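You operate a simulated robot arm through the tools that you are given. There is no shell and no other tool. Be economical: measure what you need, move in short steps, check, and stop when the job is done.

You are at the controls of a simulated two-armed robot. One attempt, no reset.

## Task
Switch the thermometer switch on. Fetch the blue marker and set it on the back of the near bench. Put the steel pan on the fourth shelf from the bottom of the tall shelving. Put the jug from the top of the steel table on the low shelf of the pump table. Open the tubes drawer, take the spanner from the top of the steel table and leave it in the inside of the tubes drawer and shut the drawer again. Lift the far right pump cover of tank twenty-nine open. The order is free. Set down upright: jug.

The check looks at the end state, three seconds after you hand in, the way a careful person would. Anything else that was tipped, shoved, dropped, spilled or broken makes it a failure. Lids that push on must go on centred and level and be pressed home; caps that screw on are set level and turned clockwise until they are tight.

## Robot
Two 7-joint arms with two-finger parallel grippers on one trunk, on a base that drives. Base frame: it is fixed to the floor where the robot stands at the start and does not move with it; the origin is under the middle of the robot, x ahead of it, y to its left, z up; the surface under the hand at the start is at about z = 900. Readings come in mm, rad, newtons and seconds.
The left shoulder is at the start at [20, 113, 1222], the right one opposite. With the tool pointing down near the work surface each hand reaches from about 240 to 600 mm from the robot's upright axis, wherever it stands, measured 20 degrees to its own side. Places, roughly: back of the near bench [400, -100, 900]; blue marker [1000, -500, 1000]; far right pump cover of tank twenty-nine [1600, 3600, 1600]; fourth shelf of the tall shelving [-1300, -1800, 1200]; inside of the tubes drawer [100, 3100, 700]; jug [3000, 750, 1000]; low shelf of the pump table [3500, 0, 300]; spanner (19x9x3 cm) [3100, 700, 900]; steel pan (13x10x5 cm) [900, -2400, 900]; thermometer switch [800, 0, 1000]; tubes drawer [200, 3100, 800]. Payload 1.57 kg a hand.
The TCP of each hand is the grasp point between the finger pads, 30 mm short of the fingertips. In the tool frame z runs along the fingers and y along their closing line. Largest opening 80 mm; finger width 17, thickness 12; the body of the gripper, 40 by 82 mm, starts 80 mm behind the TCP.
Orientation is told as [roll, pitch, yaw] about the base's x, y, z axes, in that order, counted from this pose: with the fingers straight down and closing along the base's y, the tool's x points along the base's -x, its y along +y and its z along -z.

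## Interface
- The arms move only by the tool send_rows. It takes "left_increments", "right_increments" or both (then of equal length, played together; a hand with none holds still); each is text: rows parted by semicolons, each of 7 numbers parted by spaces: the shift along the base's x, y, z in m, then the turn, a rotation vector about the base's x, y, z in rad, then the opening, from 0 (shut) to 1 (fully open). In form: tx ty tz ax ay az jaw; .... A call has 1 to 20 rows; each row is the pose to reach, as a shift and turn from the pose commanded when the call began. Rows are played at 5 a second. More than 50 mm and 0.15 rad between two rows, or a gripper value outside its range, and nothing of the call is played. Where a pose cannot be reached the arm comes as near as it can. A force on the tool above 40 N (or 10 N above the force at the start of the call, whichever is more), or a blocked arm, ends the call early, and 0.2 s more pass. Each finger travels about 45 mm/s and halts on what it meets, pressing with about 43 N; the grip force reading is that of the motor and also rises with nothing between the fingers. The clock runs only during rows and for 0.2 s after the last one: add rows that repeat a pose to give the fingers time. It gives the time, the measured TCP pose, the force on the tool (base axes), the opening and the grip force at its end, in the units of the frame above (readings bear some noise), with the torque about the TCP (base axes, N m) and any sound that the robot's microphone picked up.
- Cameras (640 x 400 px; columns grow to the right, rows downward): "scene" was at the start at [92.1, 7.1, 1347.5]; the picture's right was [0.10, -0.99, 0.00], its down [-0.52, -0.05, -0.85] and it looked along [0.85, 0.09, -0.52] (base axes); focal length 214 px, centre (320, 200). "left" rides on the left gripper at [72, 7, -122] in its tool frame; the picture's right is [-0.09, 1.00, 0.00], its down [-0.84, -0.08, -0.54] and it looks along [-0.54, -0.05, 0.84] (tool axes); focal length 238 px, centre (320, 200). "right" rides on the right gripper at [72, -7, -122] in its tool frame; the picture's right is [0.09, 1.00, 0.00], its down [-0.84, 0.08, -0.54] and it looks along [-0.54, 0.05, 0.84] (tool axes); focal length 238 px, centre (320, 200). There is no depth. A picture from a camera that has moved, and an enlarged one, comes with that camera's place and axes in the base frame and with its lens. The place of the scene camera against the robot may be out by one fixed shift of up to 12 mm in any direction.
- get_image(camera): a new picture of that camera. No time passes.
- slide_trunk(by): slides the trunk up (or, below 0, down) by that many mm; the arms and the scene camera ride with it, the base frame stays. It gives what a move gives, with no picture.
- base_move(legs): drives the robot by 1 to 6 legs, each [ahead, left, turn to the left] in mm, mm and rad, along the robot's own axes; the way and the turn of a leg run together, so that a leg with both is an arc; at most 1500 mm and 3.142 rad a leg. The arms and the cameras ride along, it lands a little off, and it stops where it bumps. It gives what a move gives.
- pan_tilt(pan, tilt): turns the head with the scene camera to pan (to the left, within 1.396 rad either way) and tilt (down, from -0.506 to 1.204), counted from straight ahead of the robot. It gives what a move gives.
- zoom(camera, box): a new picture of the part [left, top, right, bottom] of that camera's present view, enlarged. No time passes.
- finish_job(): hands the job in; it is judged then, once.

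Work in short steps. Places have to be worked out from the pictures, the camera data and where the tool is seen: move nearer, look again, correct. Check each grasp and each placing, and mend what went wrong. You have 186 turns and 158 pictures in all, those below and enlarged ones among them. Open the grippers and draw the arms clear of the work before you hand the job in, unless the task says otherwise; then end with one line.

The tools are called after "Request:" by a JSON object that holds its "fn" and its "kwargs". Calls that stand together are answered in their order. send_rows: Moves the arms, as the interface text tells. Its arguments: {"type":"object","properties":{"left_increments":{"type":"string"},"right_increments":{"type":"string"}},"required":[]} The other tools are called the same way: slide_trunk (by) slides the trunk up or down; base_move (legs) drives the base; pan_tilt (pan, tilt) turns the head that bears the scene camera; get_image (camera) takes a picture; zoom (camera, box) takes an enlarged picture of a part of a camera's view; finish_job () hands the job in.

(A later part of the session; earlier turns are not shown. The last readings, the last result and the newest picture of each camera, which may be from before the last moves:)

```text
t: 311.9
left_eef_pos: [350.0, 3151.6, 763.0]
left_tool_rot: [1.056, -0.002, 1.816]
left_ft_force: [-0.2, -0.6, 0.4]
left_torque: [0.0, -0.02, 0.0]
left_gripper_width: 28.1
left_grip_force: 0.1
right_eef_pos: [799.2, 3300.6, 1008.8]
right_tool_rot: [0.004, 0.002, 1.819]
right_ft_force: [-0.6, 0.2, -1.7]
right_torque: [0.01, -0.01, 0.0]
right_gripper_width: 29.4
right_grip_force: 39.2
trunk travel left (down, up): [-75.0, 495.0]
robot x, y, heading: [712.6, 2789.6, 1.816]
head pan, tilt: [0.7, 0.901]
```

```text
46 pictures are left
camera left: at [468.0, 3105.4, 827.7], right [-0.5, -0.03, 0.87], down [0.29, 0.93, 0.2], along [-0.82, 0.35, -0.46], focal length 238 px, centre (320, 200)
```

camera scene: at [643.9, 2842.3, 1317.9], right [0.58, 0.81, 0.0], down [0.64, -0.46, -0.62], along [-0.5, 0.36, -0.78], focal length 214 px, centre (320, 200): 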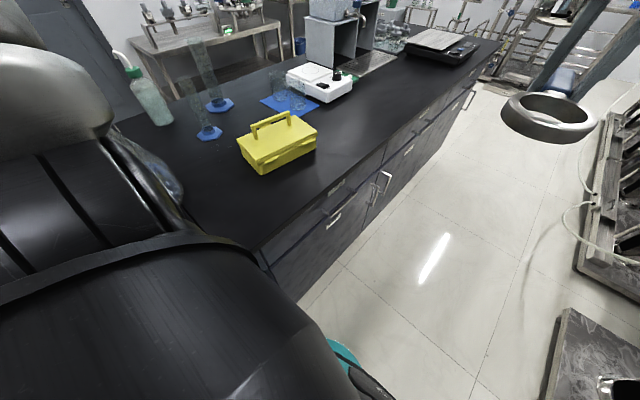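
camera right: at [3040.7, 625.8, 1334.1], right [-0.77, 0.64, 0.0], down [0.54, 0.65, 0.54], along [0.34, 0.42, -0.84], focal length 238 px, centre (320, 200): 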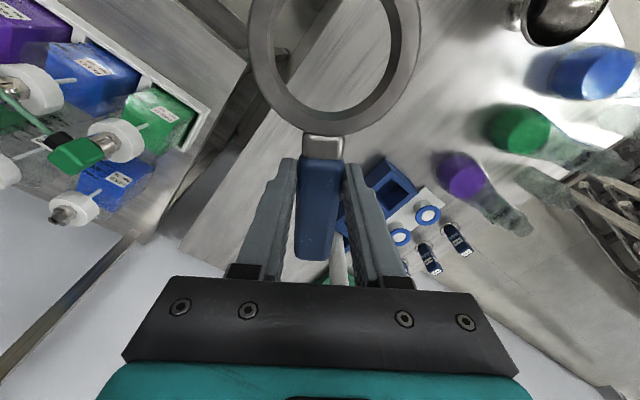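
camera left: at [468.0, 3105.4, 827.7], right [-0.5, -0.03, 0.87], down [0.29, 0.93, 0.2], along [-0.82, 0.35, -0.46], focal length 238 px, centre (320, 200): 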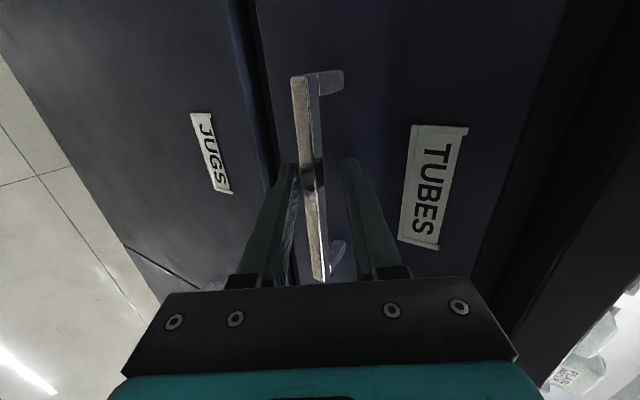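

The bar lies between the fingers, about 8 mm toward the lower one. I'll nudge down 9 mm and close.

Request:
{"fn": "send_rows", "kwargs": {"left_increments": "0 0 -0.005 0 0 0 0.35; 0 0 -0.0095 0 0 0 0.35; 0 0 -0.0095 0 0 0 0.15; 0 0 -0.0095 0 0 0 0; 0 0 -0.0095 0 0 0 0; 0 0 -0.0095 0 0 0 0"}}

Request:
{"fn": "get_image", "kwargs": {"camera": "left"}}

```text
t: 313.3
left_eef_pos: [350.1, 3149.6, 756.5]
left_tool_rot: [1.067, -0.008, 1.818]
left_ft_force: [-7.0, 2.0, 29.8]
left_torque: [-0.51, 0.1, -0.17]
left_gripper_width: 15.2
left_grip_force: 30.8
right_eef_pos: [799.8, 3301.3, 1010.0]
right_tool_rot: [0.003, 0.002, 1.82]
right_ft_force: [0.6, -0.1, -1.6]
right_torque: [0.01, -0.02, -0.01]
right_gripper_width: 29.5
right_grip_force: 39.4
trunk travel left (down, up): [-75.0, 495.0]
robot x, y, heading: [713.1, 2787.7, 1.82]
head pan, tilt: [0.7, 0.901]
```

```text
45 pictures are left
camera left: at [468.3, 3104.7, 820.4], right [-0.49, -0.03, 0.87], down [0.29, 0.94, 0.2], along [-0.82, 0.35, -0.45], focal length 238 px, centre (320, 200)
```

left: 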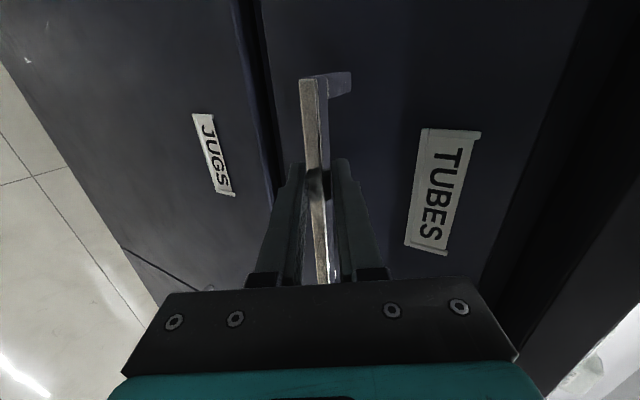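

The bar is gripped. I'll ease the 30 N downward push and pull the drawer open by strafing the base 250 mm away from the bench.

Request:
{"fn": "send_rows", "kwargs": {"left_increments": "0 0 0.004 0 0 0 0; 0 0 0.004 0 0 0 0"}}

Request:
{"fn": "base_move", "kwargs": {"legs": [[-5, -250, 0]]}}

Request:
{"fn": "get_image", "kwargs": {"camera": "scene"}}

```text
t: 313.9
left_eef_pos: [349.5, 3149.8, 757.0]
left_tool_rot: [1.06, -0.002, 1.814]
left_ft_force: [-9.1, 9.2, 17.1]
left_torque: [-0.8, 0.04, 0.26]
left_gripper_width: 15.1
left_grip_force: 30.9
right_eef_pos: [799.1, 3300.5, 1008.5]
right_tool_rot: [0.003, 0.002, 1.817]
right_ft_force: [-0.1, 0.5, -1.5]
right_torque: [0.03, 0.03, 0.02]
right_gripper_width: 29.3
right_grip_force: 39.0
trunk travel left (down, up): [-75.0, 495.0]
robot x, y, heading: [713.5, 2792.7, 1.818]
head pan, tilt: [0.7, 0.901]
```

```text
t: 315.7
left_eef_pos: [583.0, 3198.8, 756.7]
left_tool_rot: [1.061, 0.003, 1.826]
left_ft_force: [3.5, -23.1, 3.9]
left_torque: [-0.44, 0.1, -0.25]
left_gripper_width: 15.1
left_grip_force: 30.8
right_eef_pos: [1030.6, 3356.0, 1009.1]
right_tool_rot: [0.005, -0.002, 1.826]
right_ft_force: [0.0, 0.5, -1.7]
right_torque: [0.0, 0.01, -0.03]
right_gripper_width: 29.2
right_grip_force: 39.1
trunk travel left (down, up): [-75.0, 495.0]
robot x, y, heading: [948.8, 2848.7, 1.828]
head pan, tilt: [0.7, 0.901]
```

```text
44 pictures are left
camera scene: at [879.2, 2895.3, 1118.0], right [0.58, 0.82, 0.0], down [0.64, -0.45, -0.62], along [-0.51, 0.36, -0.78], focal length 214 px, centre (320, 200)
```

scene: 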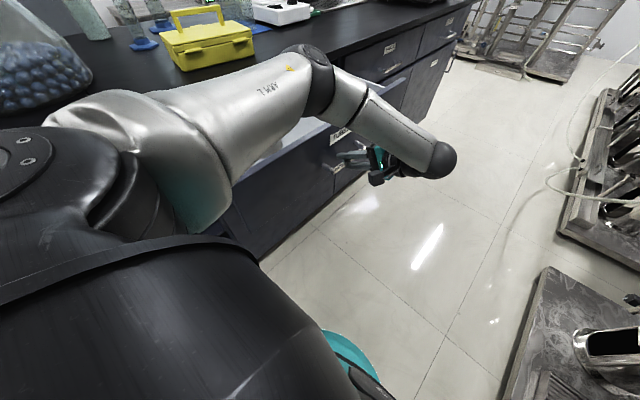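

The drawer is open by about 235 mm. I'll release the handle, withdraw along the fingers, straighten the left hand, and raise the trunk.

Request:
{"fn": "send_rows", "kwargs": {"left_increments": "0 0 0 0 0 0 0.3; 0 0 0 0 0 0 0.5; 0 0 0 0 0 0 0.5; 0.034 0.0085 0.02 0 0 0 0.5; 0.068 0.017 0.039 0 0 0 0.5; 0.1 0.025 0.058 0 0 0 0.5; 0.11 0.028 0.1 0.037 -0.145 0 0.5; 0.11 0.028 0.14 0.073 -0.291 0 0.5; 0.11 0.028 0.18 0.11 -0.436 0 0.5; 0.11 0.028 0.22 0.146 -0.582 0 0.5; 0.11 0.028 0.26 0.183 -0.727 0 0.5; 0.11 0.028 0.3 0.22 -0.873 0 0.5; 0.11 0.028 0.34 0.256 -1.018 0 1; 0.11 0.028 0.38 0.256 -1.018 0 1"}}

Request:
{"fn": "slide_trunk", "kwargs": {"by": 200}}

Request:
{"fn": "get_image", "kwargs": {"camera": "scene"}}

```text
t: 318.7
left_eef_pos: [694.8, 3229.6, 1134.4]
left_tool_rot: [0.009, 0.011, 1.817]
left_ft_force: [-0.1, 0.5, 0.1]
left_torque: [0.02, 0.02, -0.02]
left_gripper_width: 80.0
left_grip_force: 0.2
right_eef_pos: [1029.7, 3357.6, 1008.7]
right_tool_rot: [0.004, 0.0, 1.828]
right_ft_force: [0.0, -0.4, -0.7]
right_torque: [0.02, -0.03, -0.02]
right_gripper_width: 29.5
right_grip_force: 39.1
trunk travel left (down, up): [-75.0, 495.0]
robot x, y, heading: [950.8, 2846.0, 1.826]
head pan, tilt: [0.7, 0.901]
```

```text
t: 320.9
left_eef_pos: [693.4, 3229.5, 1334.8]
left_tool_rot: [0.01, 0.013, 1.819]
left_ft_force: [0.3, 0.1, 0.0]
left_torque: [0.0, -0.01, 0.01]
left_gripper_width: 79.8
left_grip_force: 0.1
right_eef_pos: [1029.4, 3357.1, 1209.5]
right_tool_rot: [0.003, 0.001, 1.827]
right_ft_force: [0.4, 0.3, -0.9]
right_torque: [-0.01, 0.0, 0.01]
right_gripper_width: 29.2
right_grip_force: 39.2
trunk travel left (down, up): [-275.0, 295.0]
robot x, y, heading: [951.2, 2843.9, 1.826]
head pan, tilt: [0.7, 0.901]
```

```text
43 pictures are left
camera scene: at [878.6, 2897.4, 1317.8], right [0.58, 0.82, 0.0], down [0.64, -0.45, -0.62], along [-0.51, 0.36, -0.78], focal length 214 px, centre (320, 200)
```

scene: 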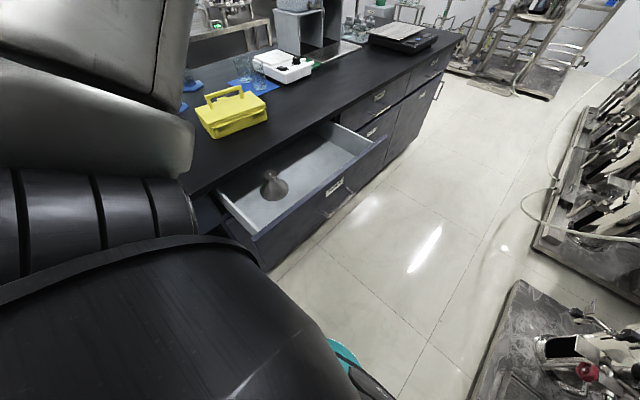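

The drawer is open, with only a funnel at its south end. I'll turn so the bench is on my right and approach from the drawer's north side, to lay the spanner lengthwise in the free half.

Request:
{"fn": "base_move", "kwargs": {"legs": [[0, 0, 3.11], [-865, 145, 0], [-80, -320, 0]]}}

Request:
{"fn": "pan_tilt", "kwargs": {"pan": -0.4, "tilt": 0.9}}

Request:
{"fn": "get_image", "kwargs": {"camera": "scene"}}

```text
t: 334.4
left_eef_pos: [843.8, 3340.1, 1334.2]
left_tool_rot: [0.01, 0.013, -1.448]
left_ft_force: [-0.3, 0.8, -0.4]
left_torque: [0.02, -0.04, 0.0]
left_gripper_width: 80.0
left_grip_force: 0.1
right_eef_pos: [493.5, 3254.8, 1209.2]
right_tool_rot: [0.002, 0.001, -1.439]
right_ft_force: [0.2, 0.7, -1.8]
right_torque: [-0.01, 0.0, 0.01]
right_gripper_width: 29.3
right_grip_force: 38.7
trunk travel left (down, up): [-275.0, 295.0]
robot x, y, heading: [638.8, 3751.0, -1.435]
head pan, tilt: [0.7, 0.901]
```

```text
t: 335.8
left_eef_pos: [844.4, 3340.0, 1333.1]
left_tool_rot: [0.009, 0.012, -1.447]
left_ft_force: [-0.5, 0.2, -0.2]
left_torque: [-0.03, 0.03, -0.03]
left_gripper_width: 80.1
left_grip_force: 0.0
right_eef_pos: [494.3, 3254.1, 1208.8]
right_tool_rot: [0.003, -0.001, -1.438]
right_ft_force: [0.4, -0.4, -2.0]
right_torque: [0.03, -0.03, 0.01]
right_gripper_width: 29.3
right_grip_force: 38.7
trunk travel left (down, up): [-275.0, 295.0]
robot x, y, heading: [637.1, 3752.3, -1.433]
head pan, tilt: [-0.4, 0.901]
```

```text
42 pictures are left
camera scene: at [611.3, 3666.4, 1317.9], right [-0.96, 0.26, 0.0], down [0.21, 0.76, -0.62], along [-0.16, -0.6, -0.78], focal length 214 px, centre (320, 200)
```

scene: 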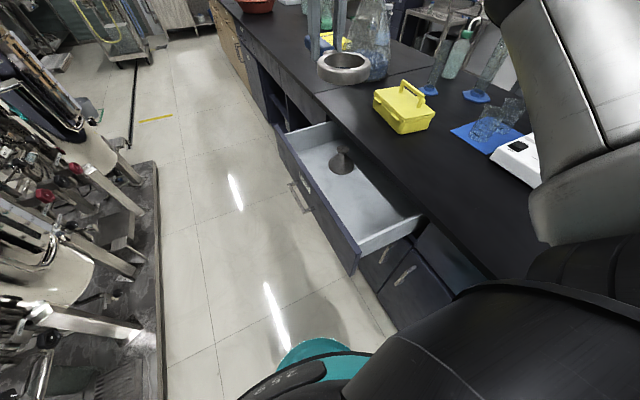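

The hand is nearly over the drawer. I'll shift right 90 mm, lower the trunk, and centre the spanner over the free half at about (418, 3271).

Request:
{"fn": "base_move", "kwargs": {"legs": [[0, -85, 0]]}}

Request:
{"fn": "slide_trunk", "kwargs": {"by": -200}}

Request:
{"fn": "get_image", "kwargs": {"camera": "right"}}

```text
t: 336.8
left_eef_pos: [760.2, 3328.1, 1333.6]
left_tool_rot: [0.01, 0.013, -1.45]
left_ft_force: [-0.2, 0.3, 0.7]
left_torque: [-0.02, -0.07, -0.04]
left_gripper_width: 79.6
left_grip_force: 0.1
right_eef_pos: [410.1, 3243.8, 1207.8]
right_tool_rot: [0.003, 0.0, -1.439]
right_ft_force: [-0.9, -0.2, -1.7]
right_torque: [0.03, -0.04, 0.0]
right_gripper_width: 29.1
right_grip_force: 39.3
trunk travel left (down, up): [-275.0, 295.0]
robot x, y, heading: [554.2, 3739.2, -1.443]
head pan, tilt: [-0.4, 0.901]
```

```text
t: 339.0
left_eef_pos: [760.1, 3328.7, 1133.1]
left_tool_rot: [0.011, 0.012, -1.449]
left_ft_force: [-0.5, -0.6, -0.2]
left_torque: [0.02, -0.01, 0.02]
left_gripper_width: 80.2
left_grip_force: 0.1
right_eef_pos: [411.8, 3242.3, 1008.8]
right_tool_rot: [0.005, 0.0, -1.439]
right_ft_force: [0.9, 0.5, -1.5]
right_torque: [0.0, 0.03, -0.01]
right_gripper_width: 29.1
right_grip_force: 38.9
trunk travel left (down, up): [-75.0, 495.0]
robot x, y, heading: [554.4, 3735.7, -1.441]
head pan, tilt: [-0.4, 0.901]
```

```text
41 pictures are left
camera right: at [395.9, 3313.7, 1131.9], right [0.98, 0.22, 0.0], down [0.18, -0.82, 0.54], along [0.12, -0.53, -0.84], focal length 238 px, centre (320, 200)
```

right: 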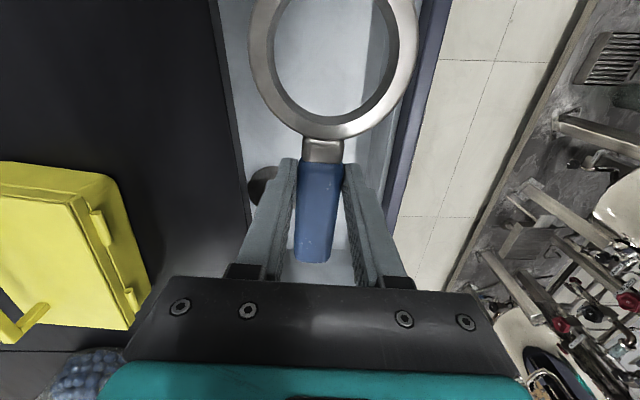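

The accessible gap spans x≈327 to 524, so its centre is about 425. I'll shift 13 mm out and 22 mm north and lower, down to TCP z≈800 first.

Request:
{"fn": "send_rows", "kwargs": {"right_increments": "0.013 0.022 -0.03 0 0 0.05 0; 0.013 0.022 -0.075 0 0 0.09 0; 0.013 0.022 -0.12 0 0 0.09 0; 0.013 0.022 -0.165 0 0 0.09 0; 0.013 0.022 -0.205 0 0 0.09 0; 0.013 0.022 -0.205 0 0 0.09 0"}}

Request:
{"fn": "get_image", "kwargs": {"camera": "right"}}

Request:
{"fn": "get_image", "kwargs": {"camera": "scene"}}

```text
t: 340.4
left_eef_pos: [761.4, 3329.6, 1132.2]
left_tool_rot: [0.01, 0.013, -1.449]
left_ft_force: [-0.6, -0.5, -0.3]
left_torque: [0.02, -0.02, -0.01]
left_gripper_width: 79.8
left_grip_force: 0.1
right_eef_pos: [423.3, 3266.6, 806.0]
right_tool_rot: [0.004, 0.001, -1.349]
right_ft_force: [-0.9, 0.1, -1.7]
right_torque: [-0.06, 0.01, 0.01]
right_gripper_width: 29.3
right_grip_force: 39.4
trunk travel left (down, up): [-75.0, 495.0]
robot x, y, heading: [552.7, 3738.7, -1.439]
head pan, tilt: [-0.4, 0.901]
```

```text
40 pictures are left
camera right: at [400.6, 3334.4, 928.5], right [0.95, 0.31, 0.0], down [0.26, -0.8, 0.54], along [0.17, -0.51, -0.84], focal length 238 px, centre (320, 200)
```

right: 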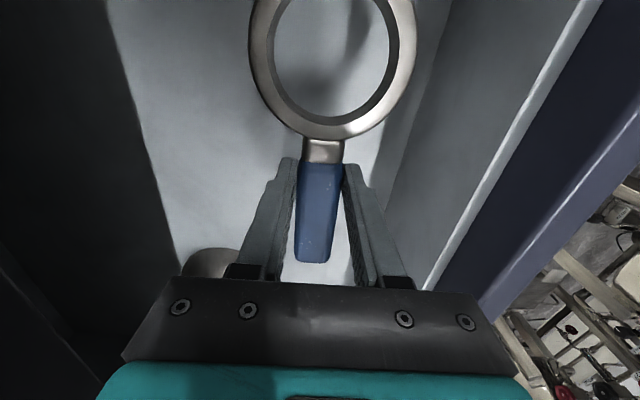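

```text
39 pictures are left
camera scene: at [528.8, 3655.6, 1117.9], right [-0.96, 0.27, 0.0], down [0.21, 0.76, -0.62], along [-0.16, -0.6, -0.78], focal length 214 px, centre (320, 200)
```

scene: 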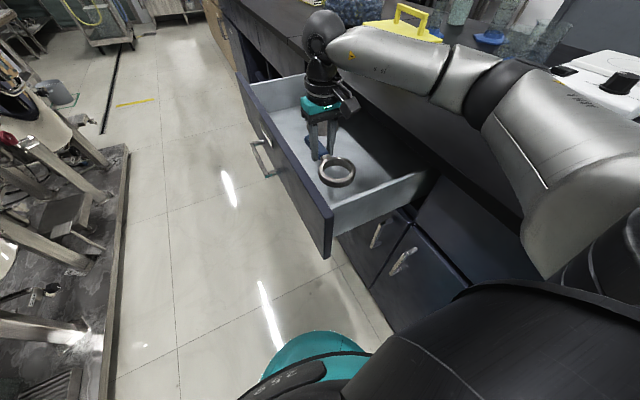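

The spanner is within the drawer walls. I'll lower in stages to find the drawer floor.

Request:
{"fn": "send_rows", "kwargs": {"right_increments": "0 0 -0.015 0 0 0 0; 0 0 -0.025 0 0 0 0; 0 0 -0.031 0 0 0 0; 0 0 -0.036 0 0 0 0; 0 0 -0.04 0 0 0 0"}}

```text
t: 341.6
left_eef_pos: [761.8, 3328.6, 1133.0]
left_tool_rot: [0.011, 0.013, -1.449]
left_ft_force: [0.5, -0.1, 0.4]
left_torque: [-0.04, -0.01, 0.02]
left_gripper_width: 79.9
left_grip_force: 0.1
right_eef_pos: [422.5, 3264.8, 764.1]
right_tool_rot: [0.005, 0.0, -1.35]
right_ft_force: [-0.1, -0.9, -1.7]
right_torque: [-0.02, 0.0, -0.01]
right_gripper_width: 29.2
right_grip_force: 39.4
trunk travel left (down, up): [-75.0, 495.0]
robot x, y, heading: [554.6, 3740.9, -1.436]
head pan, tilt: [-0.4, 0.901]
```

No contact yet at 764. I'll continue down in small steps.

Request:
{"fn": "send_rows", "kwargs": {"right_increments": "0 0 -0.005 0 0 0 0; 0 0 -0.009 0 0 0 0; 0 0 -0.013 0 0 0 0; 0 0 -0.017 0 0 0 0; 0 0 -0.02 0 0 0 0"}}

Request:
{"fn": "get_image", "kwargs": {"camera": "right"}}

```text
t: 342.7
left_eef_pos: [761.8, 3330.5, 1134.7]
left_tool_rot: [0.009, 0.01, -1.45]
left_ft_force: [-0.5, -0.6, 0.1]
left_torque: [0.0, 0.01, 0.0]
left_gripper_width: 79.9
left_grip_force: 0.1
right_eef_pos: [425.5, 3264.7, 753.7]
right_tool_rot: [0.009, -0.009, -1.35]
right_ft_force: [-0.8, 7.0, 11.7]
right_torque: [0.25, 0.32, -0.12]
right_gripper_width: 29.4
right_grip_force: 39.2
trunk travel left (down, up): [-75.0, 495.0]
robot x, y, heading: [555.1, 3738.7, -1.44]
head pan, tilt: [-0.4, 0.901]
stopped in row 5 (right hand): the force on the tool passed its limit at 44 N (the readings are from after the stop); the commanded pose is now the measured one
```

```text
38 pictures are left
camera right: at [402.3, 3334.2, 876.2], right [0.95, 0.31, 0.01], down [0.26, -0.8, 0.55], along [0.17, -0.52, -0.84], focal length 238 px, centre (320, 200)
```

right: 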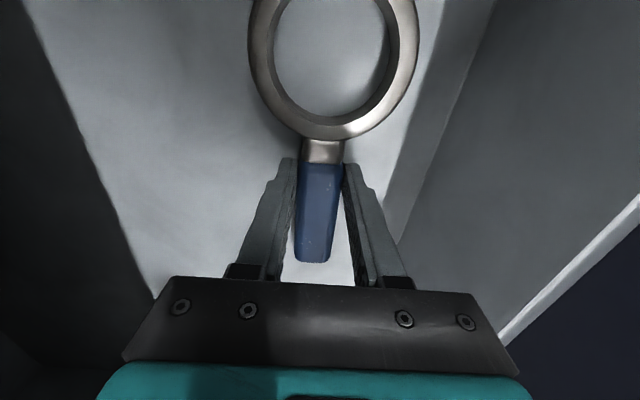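

It's on the drawer floor. I'll open and lift straight out.

Request:
{"fn": "send_rows", "kwargs": {"right_increments": "0 0 0.002 0 0 0 0.4; 0 0 0.002 0 0 0 0.6; 0 0 0.002 0 0 0 0.65; 0 0 0.002 0 0 0 0.65; 0 0 0.03 0 0 0 0.65; 0 0 0.07 0 0 0 0.65; 0 0 0.115 0 0 0 0.65; 0 0 0.16 0 0 0 0.65; 0 0 0.205 0 0 0 0.65; 0 0 0.25 0 0 0 0.65; 0 0 0.295 0 0 0 0.65; 0 0 0.34 0 0 0 0.65"}}

Request:
{"fn": "get_image", "kwargs": {"camera": "right"}}

```text
t: 345.3
left_eef_pos: [761.7, 3330.8, 1133.9]
left_tool_rot: [0.008, 0.013, -1.448]
left_ft_force: [-0.2, 0.3, 0.3]
left_torque: [0.0, 0.04, -0.02]
left_gripper_width: 80.2
left_grip_force: 0.1
right_eef_pos: [423.6, 3266.3, 1093.1]
right_tool_rot: [0.006, -0.005, -1.349]
right_ft_force: [-0.3, -0.1, -0.4]
right_torque: [0.04, -0.03, 0.0]
right_gripper_width: 51.8
right_grip_force: 0.1
trunk travel left (down, up): [-75.0, 495.0]
robot x, y, heading: [553.6, 3740.3, -1.443]
head pan, tilt: [-0.4, 0.901]
```

```text
37 pictures are left
camera right: at [401.7, 3335.6, 1215.3], right [0.95, 0.31, 0.0], down [0.26, -0.8, 0.55], along [0.17, -0.52, -0.84], focal length 238 px, centre (320, 200)
```

right: 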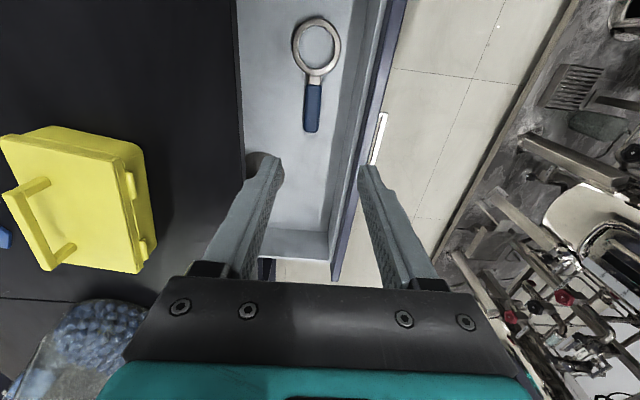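

The spanner lies in the drawer. To shut it I'll move away from the bench, point the closed right-hand fingers at the drawer front above the bar, and push.

Request:
{"fn": "base_move", "kwargs": {"legs": [[80, 250, 0]]}}

Request:
{"fn": "send_rows", "kwargs": {"right_increments": "0 0 -0.03 -0.032 0.142 0 0; 0 0 -0.07 -0.064 0.284 0 0; 0 0 -0.11 -0.096 0.426 0 0; 0 0 -0.15 -0.128 0.568 0 0; 0 0 -0.19 -0.16 0.71 0 0; 0 0 -0.23 -0.192 0.852 0 0; 0 0 -0.265 -0.23 1.0 0 0; 0 0 -0.29 -0.23 1.0 0 0; 0 0 -0.29 -0.23 1.0 0 0"}}

Request:
{"fn": "get_image", "kwargs": {"camera": "right"}}

Request:
{"fn": "get_image", "kwargs": {"camera": "scene"}}

```text
t: 347.2
left_eef_pos: [1026.6, 3286.0, 1133.3]
left_tool_rot: [0.009, 0.011, -1.444]
left_ft_force: [0.7, 0.1, 0.6]
left_torque: [-0.03, 0.04, 0.0]
left_gripper_width: 80.1
left_grip_force: 0.0
right_eef_pos: [689.3, 3220.9, 1092.6]
right_tool_rot: [0.006, -0.007, -1.344]
right_ft_force: [0.2, -0.2, -0.5]
right_torque: [-0.04, -0.03, 0.0]
right_gripper_width: 51.9
right_grip_force: 0.1
trunk travel left (down, up): [-75.0, 495.0]
robot x, y, heading: [819.3, 3698.5, -1.434]
head pan, tilt: [-0.4, 0.901]
```

```text
refused: row 7 steps farther than a row can; nothing moved
```

```text
36 pictures are left
camera right: at [666.3, 3289.8, 1214.5], right [0.95, 0.31, 0.0], down [0.26, -0.79, 0.55], along [0.18, -0.52, -0.84], focal length 238 px, centre (320, 200)
```

right: 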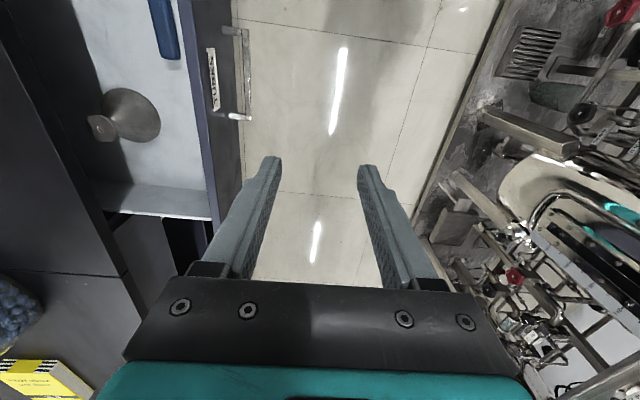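

```text
35 pictures are left
camera scene: at [791.7, 3611.5, 1117.9], right [-0.97, 0.26, 0.0], down [0.2, 0.76, -0.62], along [-0.16, -0.6, -0.78], focal length 214 px, centre (320, 200)
```

scene: 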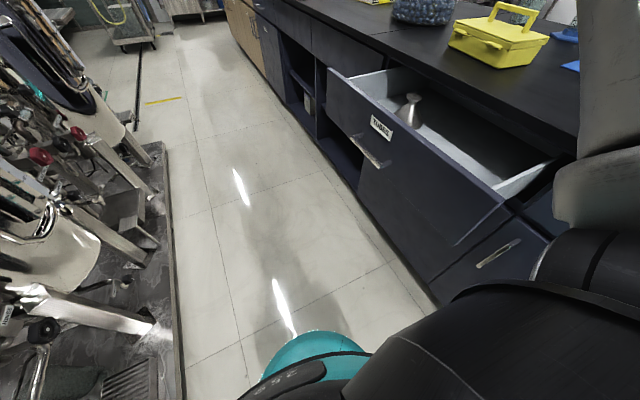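

The drawer front is in sight. I'll redo the roll with smaller steps.

Request:
{"fn": "send_rows", "kwargs": {"right_increments": "0 0 -0.03 -0.031 0.137 0 0; 0 0 -0.07 -0.062 0.273 0 0; 0 0 -0.11 -0.093 0.41 0 0; 0 0 -0.15 -0.124 0.546 0 0; 0 0 -0.19 -0.155 0.683 0 0; 0 0 -0.23 -0.186 0.82 0 0; 0 0 -0.26 -0.217 0.956 0 0; 0 0 -0.29 -0.235 1.03 0 0; 0 0 -0.29 -0.235 1.03 0 0"}}

Request:
{"fn": "get_image", "kwargs": {"camera": "right"}}

```text
t: 349.2
left_eef_pos: [1025.8, 3286.6, 1134.4]
left_tool_rot: [0.01, 0.014, -1.444]
left_ft_force: [-0.6, -0.6, 0.3]
left_torque: [-0.01, 0.02, -0.02]
left_gripper_width: 80.1
left_grip_force: 0.1
right_eef_pos: [689.0, 3223.4, 800.8]
right_tool_rot: [-1.051, -0.002, -1.338]
right_ft_force: [0.2, -0.1, 0.5]
right_torque: [0.03, -0.02, 0.01]
right_gripper_width: 0.0
right_grip_force: 22.1
trunk travel left (down, up): [-75.0, 495.0]
robot x, y, heading: [817.7, 3695.3, -1.433]
head pan, tilt: [-0.4, 0.901]
```

```text
34 pictures are left
camera right: at [773.2, 3316.1, 867.8], right [0.46, 0.2, -0.87], down [0.69, -0.7, 0.2], along [-0.56, -0.69, -0.46], focal length 238 px, centre (320, 200)
```

right: 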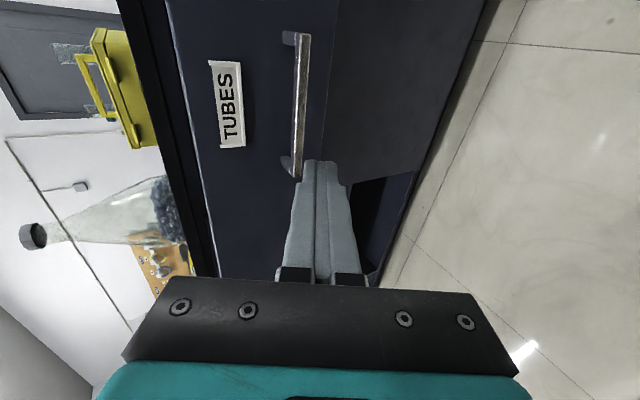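

The fingertips aim just above the bar. I'll push by strafing 260 mm toward the bench and then check.

Request:
{"fn": "base_move", "kwargs": {"legs": [[0, -260, 0]]}}

Request:
{"fn": "get_image", "kwargs": {"camera": "right"}}

```text
t: 351.1
left_eef_pos: [767.3, 3250.1, 1133.2]
left_tool_rot: [0.011, 0.011, -1.441]
left_ft_force: [-0.1, -0.3, 0.0]
left_torque: [0.02, -0.01, 0.0]
left_gripper_width: 80.1
left_grip_force: 0.1
right_eef_pos: [430.8, 3186.8, 801.7]
right_tool_rot: [-1.051, -0.002, -1.338]
right_ft_force: [1.0, -0.1, 0.1]
right_torque: [-0.03, 0.0, -0.02]
right_gripper_width: 0.0
right_grip_force: 21.3
trunk travel left (down, up): [-75.0, 495.0]
robot x, y, heading: [554.0, 3659.2, -1.431]
head pan, tilt: [-0.4, 0.901]
```

```text
33 pictures are left
camera right: at [514.4, 3279.9, 868.3], right [0.46, 0.2, -0.86], down [0.69, -0.7, 0.2], along [-0.56, -0.69, -0.46], focal length 238 px, centre (320, 200)
```

right: 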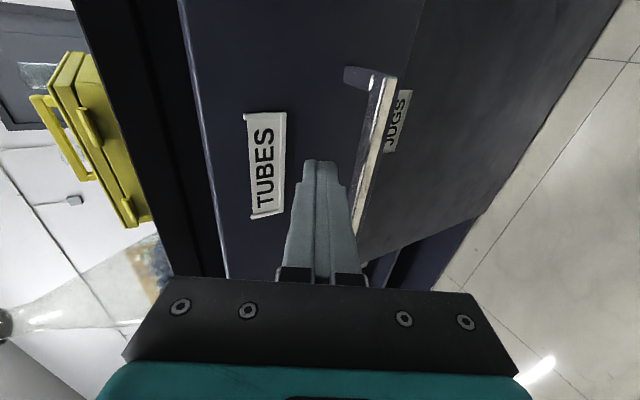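

The drawer is moving in, with about 100 mm to go. I'll finish with the arm so the force stop catches the end.

Request:
{"fn": "send_rows", "kwargs": {"right_increments": "-0.02 -0.0045 0 0 0 0 0; -0.04 -0.009 0 0 0 0 0; -0.06 -0.0135 0 0 0 0 0; -0.075 -0.017 0 0 0 0 0; -0.085 -0.019 0 0 0 0 0; -0.092 -0.0205 0 0 0 0 0; -0.098 -0.022 0 0 0 0 0; -0.104 -0.023 0 0 0 0 0; -0.11 -0.0245 0 0 0 0 0; -0.116 -0.026 0 0 0 0 0; -0.122 -0.027 0 0 0 0 0"}}

Request:
{"fn": "get_image", "kwargs": {"camera": "right"}}

```text
t: 352.8
left_eef_pos: [769.0, 3252.7, 1135.1]
left_tool_rot: [0.008, 0.01, -1.44]
left_ft_force: [-0.1, 0.0, 0.9]
left_torque: [0.0, -0.01, -0.01]
left_gripper_width: 80.0
left_grip_force: 0.0
right_eef_pos: [338.9, 3165.7, 802.2]
right_tool_rot: [-1.039, 0.004, -1.324]
right_ft_force: [9.0, 7.6, 6.5]
right_torque: [0.02, 0.17, -0.22]
right_gripper_width: 0.0
right_grip_force: 21.0
trunk travel left (down, up): [-75.0, 495.0]
robot x, y, heading: [560.0, 3662.1, -1.431]
head pan, tilt: [-0.4, 0.901]
stopped in row 8 (right hand): the force on the tool passed its limit at 46 N (the readings are from after the stop); the commanded pose is now the measured one
```

```text
32 pictures are left
camera right: at [421.8, 3260.0, 869.6], right [0.47, 0.22, -0.86], down [0.7, -0.69, 0.21], along [-0.54, -0.69, -0.47], focal length 238 px, centre (320, 200)
```

right: 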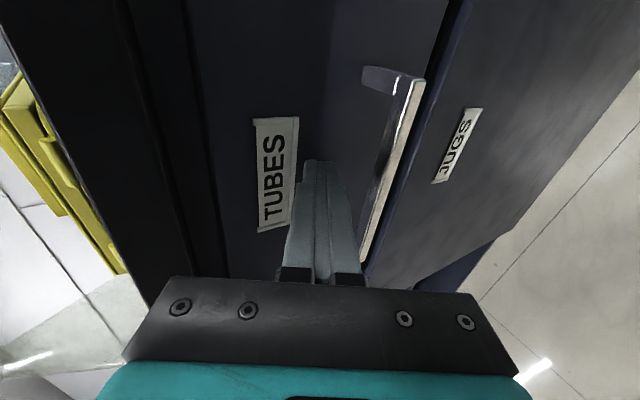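

The 46 N stop means it's shut. I'll withdraw, straighten the hand, move away from the bench, and verify.

Request:
{"fn": "send_rows", "kwargs": {"right_increments": "0.034 0.008 0.02 0 0 0 0; 0.068 0.016 0.04 0 0 0 0; 0.1 0.024 0.06 0 0 0 0; 0.13 0.03 0.09 0.031 -0.137 0 0; 0.15 0.03 0.13 0.062 -0.273 0 0; 0.16 0.03 0.17 0.093 -0.41 0 0; 0.16 0.03 0.21 0.124 -0.546 0 0; 0.16 0.03 0.25 0.155 -0.683 0 0; 0.16 0.03 0.29 0.186 -0.82 0 0; 0.16 0.03 0.33 0.217 -0.956 0 0.5; 0.16 0.03 0.36 0.235 -1.03 0 1"}}

Request:
{"fn": "base_move", "kwargs": {"legs": [[0, 320, 0]]}}

Request:
{"fn": "get_image", "kwargs": {"camera": "scene"}}

Request:
{"fn": "slide_trunk", "kwargs": {"by": 200}}

Request:
{"fn": "pan_tilt", "kwargs": {"pan": 1.39, "tilt": 0.0}}

Request:
{"fn": "get_image", "kwargs": {"camera": "scene"}}

```text
t: 355.2
left_eef_pos: [769.9, 3250.8, 1133.7]
left_tool_rot: [0.009, 0.012, -1.439]
left_ft_force: [1.1, 0.5, -0.1]
left_torque: [0.0, -0.02, 0.02]
left_gripper_width: 80.1
left_grip_force: 0.0
right_eef_pos: [497.2, 3197.5, 1158.5]
right_tool_rot: [0.021, -0.02, -1.33]
right_ft_force: [1.4, -0.2, -0.5]
right_torque: [0.0, 0.01, 0.0]
right_gripper_width: 48.3
right_grip_force: 0.1
trunk travel left (down, up): [-75.0, 495.0]
robot x, y, heading: [556.0, 3662.5, -1.43]
head pan, tilt: [-0.4, 0.901]
```

```text
t: 357.4
left_eef_pos: [1083.5, 3296.3, 1134.2]
left_tool_rot: [0.01, 0.012, -1.437]
left_ft_force: [-0.3, -0.9, -0.3]
left_torque: [0.01, -0.02, -0.01]
left_gripper_width: 80.1
left_grip_force: 0.0
right_eef_pos: [812.7, 3240.9, 1158.0]
right_tool_rot: [0.018, -0.019, -1.33]
right_ft_force: [0.3, -0.2, 0.3]
right_torque: [0.0, 0.04, -0.03]
right_gripper_width: 79.8
right_grip_force: 0.0
trunk travel left (down, up): [-75.0, 495.0]
robot x, y, heading: [870.8, 3706.8, -1.43]
head pan, tilt: [-0.4, 0.901]
```

```text
31 pictures are left
camera scene: at [847.0, 3620.5, 1117.9], right [-0.97, 0.25, 0.0], down [0.2, 0.76, -0.62], along [-0.16, -0.6, -0.78], focal length 214 px, centre (320, 200)
```

scene: 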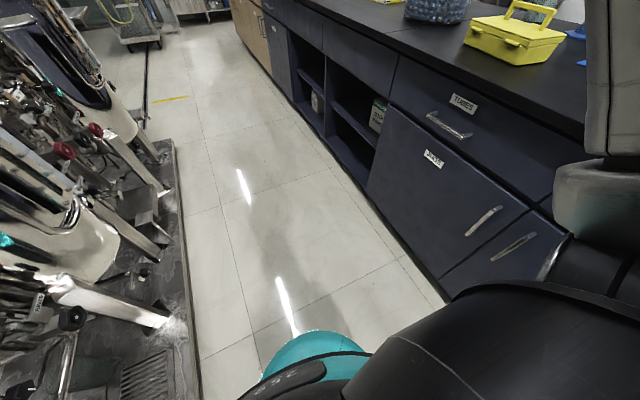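

```text
t: 359.5
left_eef_pos: [1083.4, 3297.0, 1333.5]
left_tool_rot: [0.01, 0.013, -1.435]
left_ft_force: [-0.6, 0.4, -0.6]
left_torque: [0.01, 0.0, -0.02]
left_gripper_width: 80.0
left_grip_force: 0.1
right_eef_pos: [811.9, 3241.2, 1357.5]
right_tool_rot: [0.018, -0.016, -1.33]
right_ft_force: [0.4, -0.7, -0.4]
right_torque: [-0.01, -0.03, -0.03]
right_gripper_width: 80.0
right_grip_force: 0.1
trunk travel left (down, up): [-275.0, 295.0]
robot x, y, heading: [871.1, 3708.0, -1.427]
head pan, tilt: [-0.4, 0.901]
```

```text
t: 361.3
left_eef_pos: [1082.8, 3295.4, 1334.7]
left_tool_rot: [0.011, 0.013, -1.437]
left_ft_force: [0.0, 0.1, 0.3]
left_torque: [-0.02, -0.01, -0.01]
left_gripper_width: 80.2
left_grip_force: 0.0
right_eef_pos: [811.9, 3241.2, 1358.5]
right_tool_rot: [0.018, -0.018, -1.331]
right_ft_force: [0.7, 0.8, -0.1]
right_torque: [-0.03, -0.01, -0.02]
right_gripper_width: 80.0
right_grip_force: 0.0
trunk travel left (down, up): [-275.0, 295.0]
robot x, y, heading: [874.0, 3706.7, -1.426]
head pan, tilt: [1.389, 0.0]
```

```text
30 pictures are left
camera scene: at [955.7, 3690.0, 1397.9], right [-0.04, -1.0, 0.0], down [0.0, 0.0, -1.0], along [1.0, -0.04, 0.0], focal length 214 px, centre (320, 200)
```

scene: 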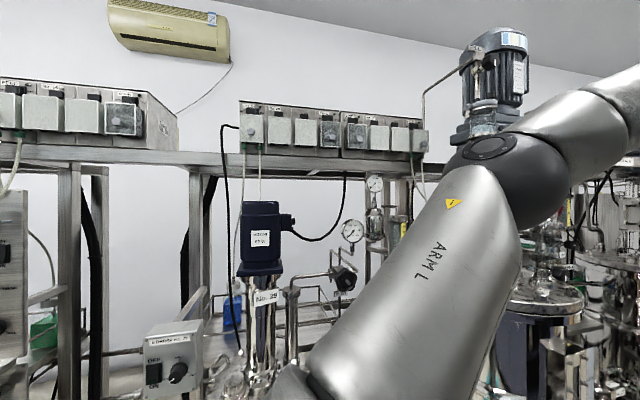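

The drawer is flush and shut. Above the tank ahead is a bank of small pumps; I'll zoom in to read labels.

Request:
{"fn": "zoom", "kwargs": {"camera": "scene", "box": [200, 80, 440, 320]}}

Request:
{"fn": "zoom", "kwargs": {"camera": "scene", "box": [230, 90, 440, 170]}}

```text
1.67 times, centred on (320, 200) of scene
camera zoom: at [955.7, 3690.0, 1397.9], right [-0.04, -1.0, 0.0], down [0.0, 0.0, -1.0], along [1.0, -0.04, 0.0], focal length 358 px, centre (320, 200)
```

zoom: 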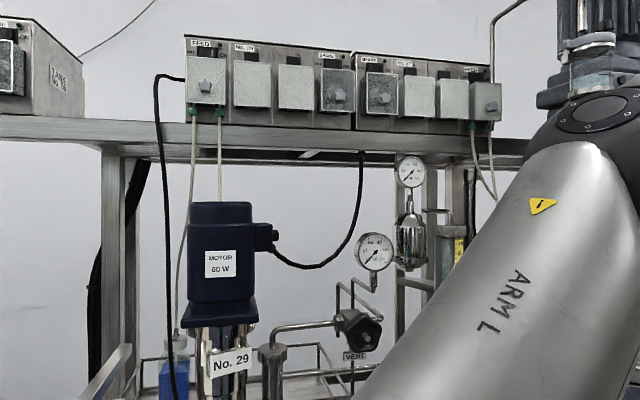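

```text
3.05 times, centred on (335, 130) of scene
camera zoom: at [955.7, 3690.0, 1397.9], right [-0.04, -1.0, 0.0], down [0.0, 0.0, -1.0], along [1.0, -0.04, 0.0], focal length 654 px, centre (274, 413)
```

zoom: 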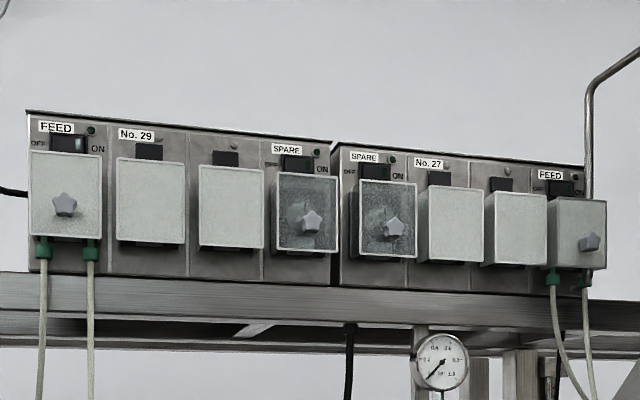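

Tank 29's bank has four pumps: FEED, two plain, and at its far right SPARE with a transparent knobbed cover, roughly [1600, 3629, 1590]. I'll step away toward the bench, turn to face the bank, and look again.

Request:
{"fn": "base_move", "kwargs": {"legs": [[0, -170, 0], [0, 0, 1.63], [100, 0, 0]]}}

Request:
{"fn": "slide_trunk", "kwargs": {"by": 200}}

Request:
{"fn": "pan_tilt", "kwargs": {"pan": 0, "tilt": 0.1}}

Request:
{"fn": "get_image", "kwargs": {"camera": "scene"}}

```text
t: 367.5
left_eef_pos: [1202.3, 3932.2, 1333.3]
left_tool_rot: [0.01, 0.012, 0.184]
left_ft_force: [0.7, 0.0, -0.4]
left_torque: [-0.02, 0.01, -0.01]
left_gripper_width: 80.1
left_grip_force: 0.0
right_eef_pos: [1272.3, 3664.4, 1358.4]
right_tool_rot: [0.02, -0.017, 0.289]
right_ft_force: [0.5, -0.2, -1.1]
right_torque: [-0.02, 0.04, -0.01]
right_gripper_width: 79.9
right_grip_force: 0.1
trunk travel left (down, up): [-275.0, 295.0]
robot x, y, heading: [803.4, 3700.8, 0.19]
head pan, tilt: [1.389, 0.0]
```

```text
t: 369.6
left_eef_pos: [1200.2, 3931.1, 1533.3]
left_tool_rot: [0.01, 0.014, 0.184]
left_ft_force: [0.1, 0.0, 0.4]
left_torque: [-0.03, 0.0, -0.03]
left_gripper_width: 80.2
left_grip_force: 0.1
right_eef_pos: [1269.7, 3664.1, 1557.2]
right_tool_rot: [0.019, -0.017, 0.29]
right_ft_force: [0.6, -0.2, 0.5]
right_torque: [-0.01, 0.01, 0.0]
right_gripper_width: 80.0
right_grip_force: 0.1
trunk travel left (down, up): [-475.0, 95.0]
robot x, y, heading: [802.4, 3702.3, 0.195]
head pan, tilt: [1.389, 0.0]
```

```text
t: 371.2
left_eef_pos: [1201.1, 3931.9, 1533.6]
left_tool_rot: [0.01, 0.013, 0.182]
left_ft_force: [0.6, 0.7, 0.1]
left_torque: [-0.01, 0.0, -0.01]
left_gripper_width: 79.9
left_grip_force: 0.1
right_eef_pos: [1270.1, 3663.9, 1557.8]
right_tool_rot: [0.019, -0.017, 0.29]
right_ft_force: [-0.3, -0.5, 0.5]
right_torque: [0.02, -0.01, 0.0]
right_gripper_width: 80.0
right_grip_force: 0.0
trunk travel left (down, up): [-475.0, 95.0]
robot x, y, heading: [802.3, 3703.5, 0.191]
head pan, tilt: [0.0, 0.099]
```

```text
27 pictures are left
camera scene: at [896.1, 3718.2, 1588.9], right [0.19, -0.98, 0.0], down [-0.1, -0.02, -1.0], along [0.98, 0.19, -0.1], focal length 214 px, centre (320, 200)
```

scene: 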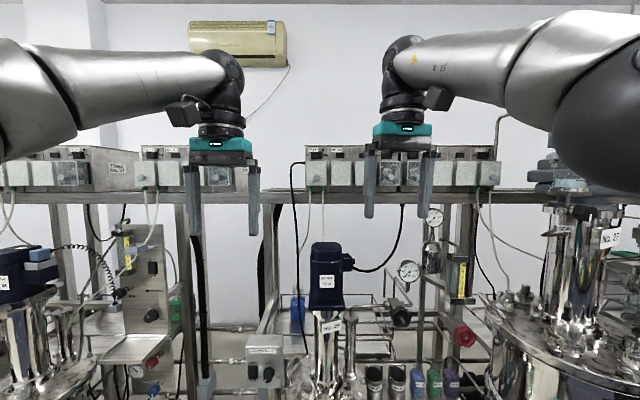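

The SPARE cover is about [1660, 3625, 1608]. I'll pitch the right hand forward to horizontal, closed, so I can view the cover up close with its camera.

Request:
{"fn": "send_rows", "kwargs": {"right_increments": "0 0 -0.005 0.04 -0.134 0 0; 0 0 -0.01 0.08 -0.268 0 0; 0 0 -0.015 0.12 -0.402 0 0; 0 0 -0.02 0.16 -0.536 0 0; 0 0 -0.025 0.2 -0.67 0 0; 0 0 -0.03 0.24 -0.804 0 0; 0 0 -0.035 0.28 -0.938 0 0; 0 0 -0.04 0.32 -1.072 0 0; 0 0 -0.045 0.36 -1.206 0 0; 0 0 -0.05 0.4 -1.34 0 0; 0 0 -0.05 0.429 -1.437 0 0; 0 0 -0.05 0.429 -1.437 0 0"}}

Request:
{"fn": "base_move", "kwargs": {"legs": [[160, 0, 0]]}}

Request:
{"fn": "get_image", "kwargs": {"camera": "right"}}

Request:
{"fn": "get_image", "kwargs": {"camera": "scene"}}

```text
t: 373.8
left_eef_pos: [1200.9, 3931.8, 1531.9]
left_tool_rot: [0.01, 0.011, 0.183]
left_ft_force: [0.5, -0.3, -0.7]
left_torque: [0.0, -0.02, -0.01]
left_gripper_width: 79.9
left_grip_force: 0.0
right_eef_pos: [1271.2, 3664.5, 1508.0]
right_tool_rot: [0.053, -1.519, 0.257]
right_ft_force: [0.1, -0.3, 0.4]
right_torque: [-0.05, -0.01, -0.03]
right_gripper_width: 0.0
right_grip_force: 21.0
trunk travel left (down, up): [-475.0, 95.0]
robot x, y, heading: [802.6, 3702.1, 0.191]
head pan, tilt: [0.0, 0.099]
```

```text
t: 375.2
left_eef_pos: [1357.6, 3962.2, 1533.3]
left_tool_rot: [0.011, 0.012, 0.183]
left_ft_force: [-0.3, 0.8, -0.3]
left_torque: [-0.02, 0.01, 0.01]
left_gripper_width: 80.0
left_grip_force: 0.0
right_eef_pos: [1427.0, 3693.7, 1508.2]
right_tool_rot: [0.041, -1.515, 0.271]
right_ft_force: [-0.1, 0.5, -0.3]
right_torque: [0.01, 0.02, -0.03]
right_gripper_width: 0.0
right_grip_force: 21.2
trunk travel left (down, up): [-475.0, 95.0]
robot x, y, heading: [956.8, 3736.1, 0.191]
head pan, tilt: [0.0, 0.099]
```

```text
26 pictures are left
camera right: at [1309.4, 3648.8, 1443.7], right [-0.31, 0.95, -0.09], down [-0.5, -0.08, 0.86], along [0.81, 0.31, 0.49], focal length 238 px, centre (320, 200)
```

right: 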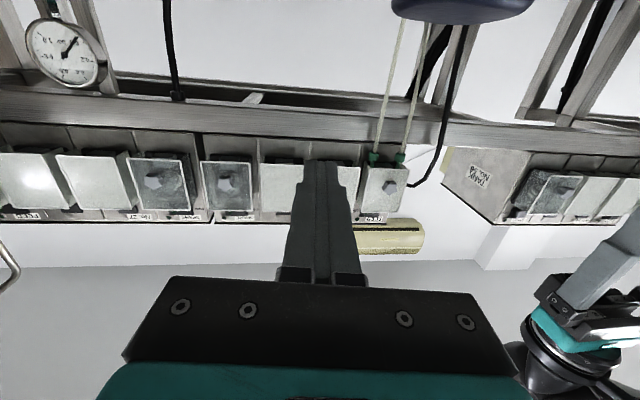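

```text
25 pictures are left
camera scene: at [1051.1, 3748.1, 1588.8], right [0.19, -0.98, 0.0], down [-0.1, -0.02, -0.99], along [0.98, 0.19, -0.1], focal length 214 px, centre (320, 200)
```

scene: 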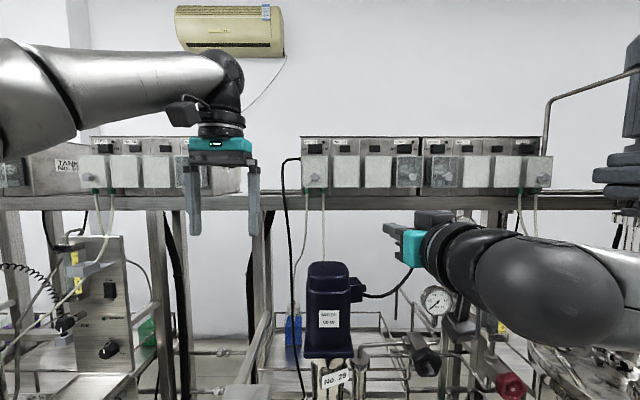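

Both views show SPARE (No. 29) clearly. I'll zoom in on each for its geometry.

Request:
{"fn": "zoom", "kwargs": {"camera": "scene", "box": [360, 125, 460, 200]}}

Request:
{"fn": "zoom", "kwargs": {"camera": "right", "box": [120, 110, 300, 240]}}

```text
5.33 times, centred on (410, 162) of scene
camera zoom: at [1051.1, 3748.1, 1588.8], right [0.19, -0.98, 0.0], down [-0.1, -0.02, -0.99], along [0.98, 0.19, -0.1], focal length 1144 px, centre (-160, 400)
```

zoom: 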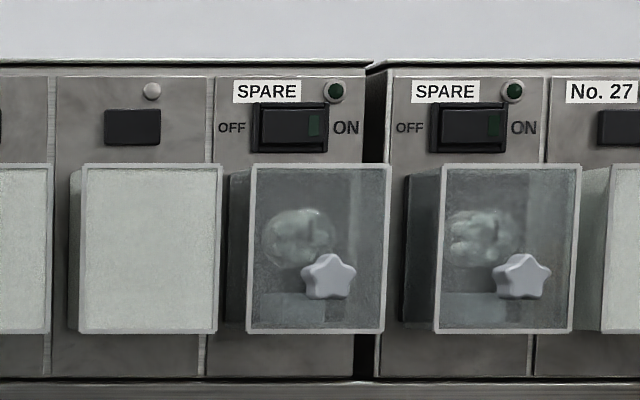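

```text
3.08 times, centred on (210, 175) of right
camera zoom: at [1309.4, 3648.8, 1443.7], right [-0.31, 0.95, -0.09], down [-0.5, -0.08, 0.86], along [0.81, 0.31, 0.49], focal length 733 px, centre (658, 277)
```

zoom: 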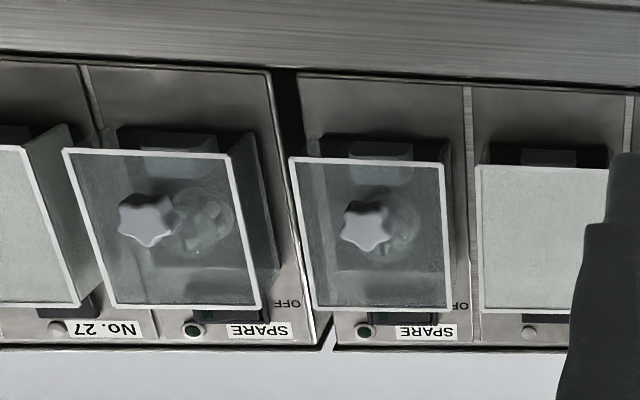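

The knob is at about [1616, 3628, 1592], and the cover spans z 1567–1643 with its hinge on top. I'll line the half-open right hand up 70 mm in front of the knob.

Request:
{"fn": "send_rows", "kwargs": {"right_increments": "0.02 -0.02 0.02 0 0 0 0.5; 0.045 -0.04 0.045 0 0 0 0.5; 0.07 -0.06 0.07 0 0 -0.04 0.5; 0.099 -0.084 0.084 0 0 -0.07 0.5; 0.099 -0.084 0.084 0 0 -0.07 0.5"}}

Request:
{"fn": "get_image", "kwargs": {"camera": "right"}}

Request:
{"fn": "zoom", "kwargs": {"camera": "scene", "box": [340, 110, 480, 220]}}

```text
t: 376.4
left_eef_pos: [1355.0, 3961.8, 1533.5]
left_tool_rot: [0.01, 0.008, 0.181]
left_ft_force: [-0.4, 0.0, 0.3]
left_torque: [0.03, 0.0, -0.02]
left_gripper_width: 79.9
left_grip_force: 0.1
right_eef_pos: [1525.5, 3609.4, 1591.2]
right_tool_rot: [0.028, -1.519, 0.207]
right_ft_force: [0.1, 0.6, -1.1]
right_torque: [0.01, 0.0, -0.02]
right_gripper_width: 40.0
right_grip_force: 0.1
trunk travel left (down, up): [-475.0, 95.0]
robot x, y, heading: [956.8, 3729.2, 0.194]
head pan, tilt: [0.0, 0.099]
```

```text
22 pictures are left
camera right: at [1407.1, 3573.2, 1527.2], right [-0.24, 0.97, -0.09], down [-0.5, -0.04, 0.86], along [0.83, 0.25, 0.49], focal length 238 px, centre (320, 200)
```

right: 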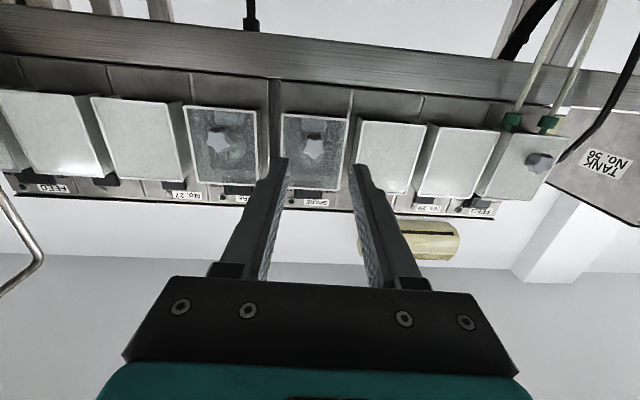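

```text
3.64 times, centred on (410, 165) of scene
camera zoom: at [1049.5, 3748.2, 1588.9], right [0.19, -0.98, 0.0], down [-0.1, -0.02, -1.0], along [0.98, 0.19, -0.1], focal length 780 px, centre (-7, 327)
```

zoom: 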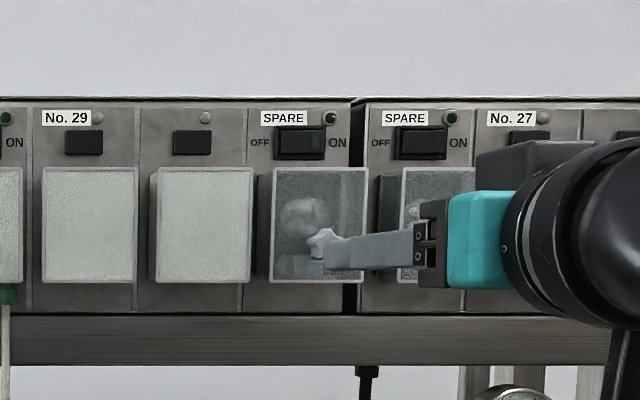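

The aim agrees within 3 mm. I'll advance 68 mm so the tips flank the knob.

Request:
{"fn": "send_rows", "kwargs": {"right_increments": "0.03 0.003 0.001 0 0 0 0.5; 0.05 0.007 0.001 0 0 0 0.5; 0.06 0.009 0.001 0 0 0 0.5; 0.067 0.01 0.001 0 0 0 0.5; 0.067 0.01 0.001 0 0 0 0.5"}}

Request:
{"fn": "zoom", "kwargs": {"camera": "right", "box": [200, 60, 440, 240]}}

```text
t: 377.6
left_eef_pos: [1355.4, 3961.3, 1533.8]
left_tool_rot: [0.011, 0.012, 0.181]
left_ft_force: [-0.5, -0.3, -0.1]
left_torque: [0.0, -0.05, 0.0]
left_gripper_width: 80.1
left_grip_force: 0.1
right_eef_pos: [1590.2, 3620.2, 1592.0]
right_tool_rot: [0.037, -1.52, 0.202]
right_ft_force: [-1.0, 0.6, -0.3]
right_torque: [-0.02, -0.01, -0.01]
right_gripper_width: 40.1
right_grip_force: 0.1
trunk travel left (down, up): [-475.0, 95.0]
robot x, y, heading: [952.2, 3729.5, 0.191]
head pan, tilt: [0.0, 0.099]
```

```text
2.22 times, centred on (320, 150) of right
camera zoom: at [1472.1, 3583.9, 1528.2], right [-0.24, 0.97, -0.09], down [-0.5, -0.04, 0.86], along [0.83, 0.25, 0.49], focal length 530 px, centre (320, 311)
```

zoom: 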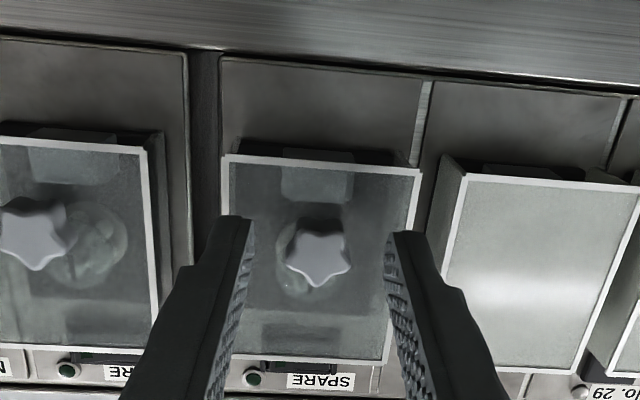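

The knob sits between the pads, 9 mm short of the tips. I'll close on it.

Request:
{"fn": "send_rows", "kwargs": {"right_increments": "0.002 0 0 0 0 0 0.3; 0.002 0 0 0 0 0 0.1; 0.002 0 0 0 0 0 0; 0.002 0 0 0 0 0 0; 0.002 0 0 0 0 0 0"}}

```text
t: 378.8
left_eef_pos: [1355.5, 3962.4, 1533.3]
left_tool_rot: [0.011, 0.012, 0.181]
left_ft_force: [-0.6, 0.3, -0.7]
left_torque: [0.0, 0.01, 0.04]
left_gripper_width: 80.0
left_grip_force: 0.1
right_eef_pos: [1592.4, 3620.8, 1593.2]
right_tool_rot: [0.032, -1.518, 0.206]
right_ft_force: [-0.9, 1.1, -1.1]
right_torque: [0.02, 0.02, 0.01]
right_gripper_width: 21.0
right_grip_force: 34.3
trunk travel left (down, up): [-475.0, 95.0]
robot x, y, heading: [953.3, 3733.0, 0.196]
head pan, tilt: [0.0, 0.099]
```

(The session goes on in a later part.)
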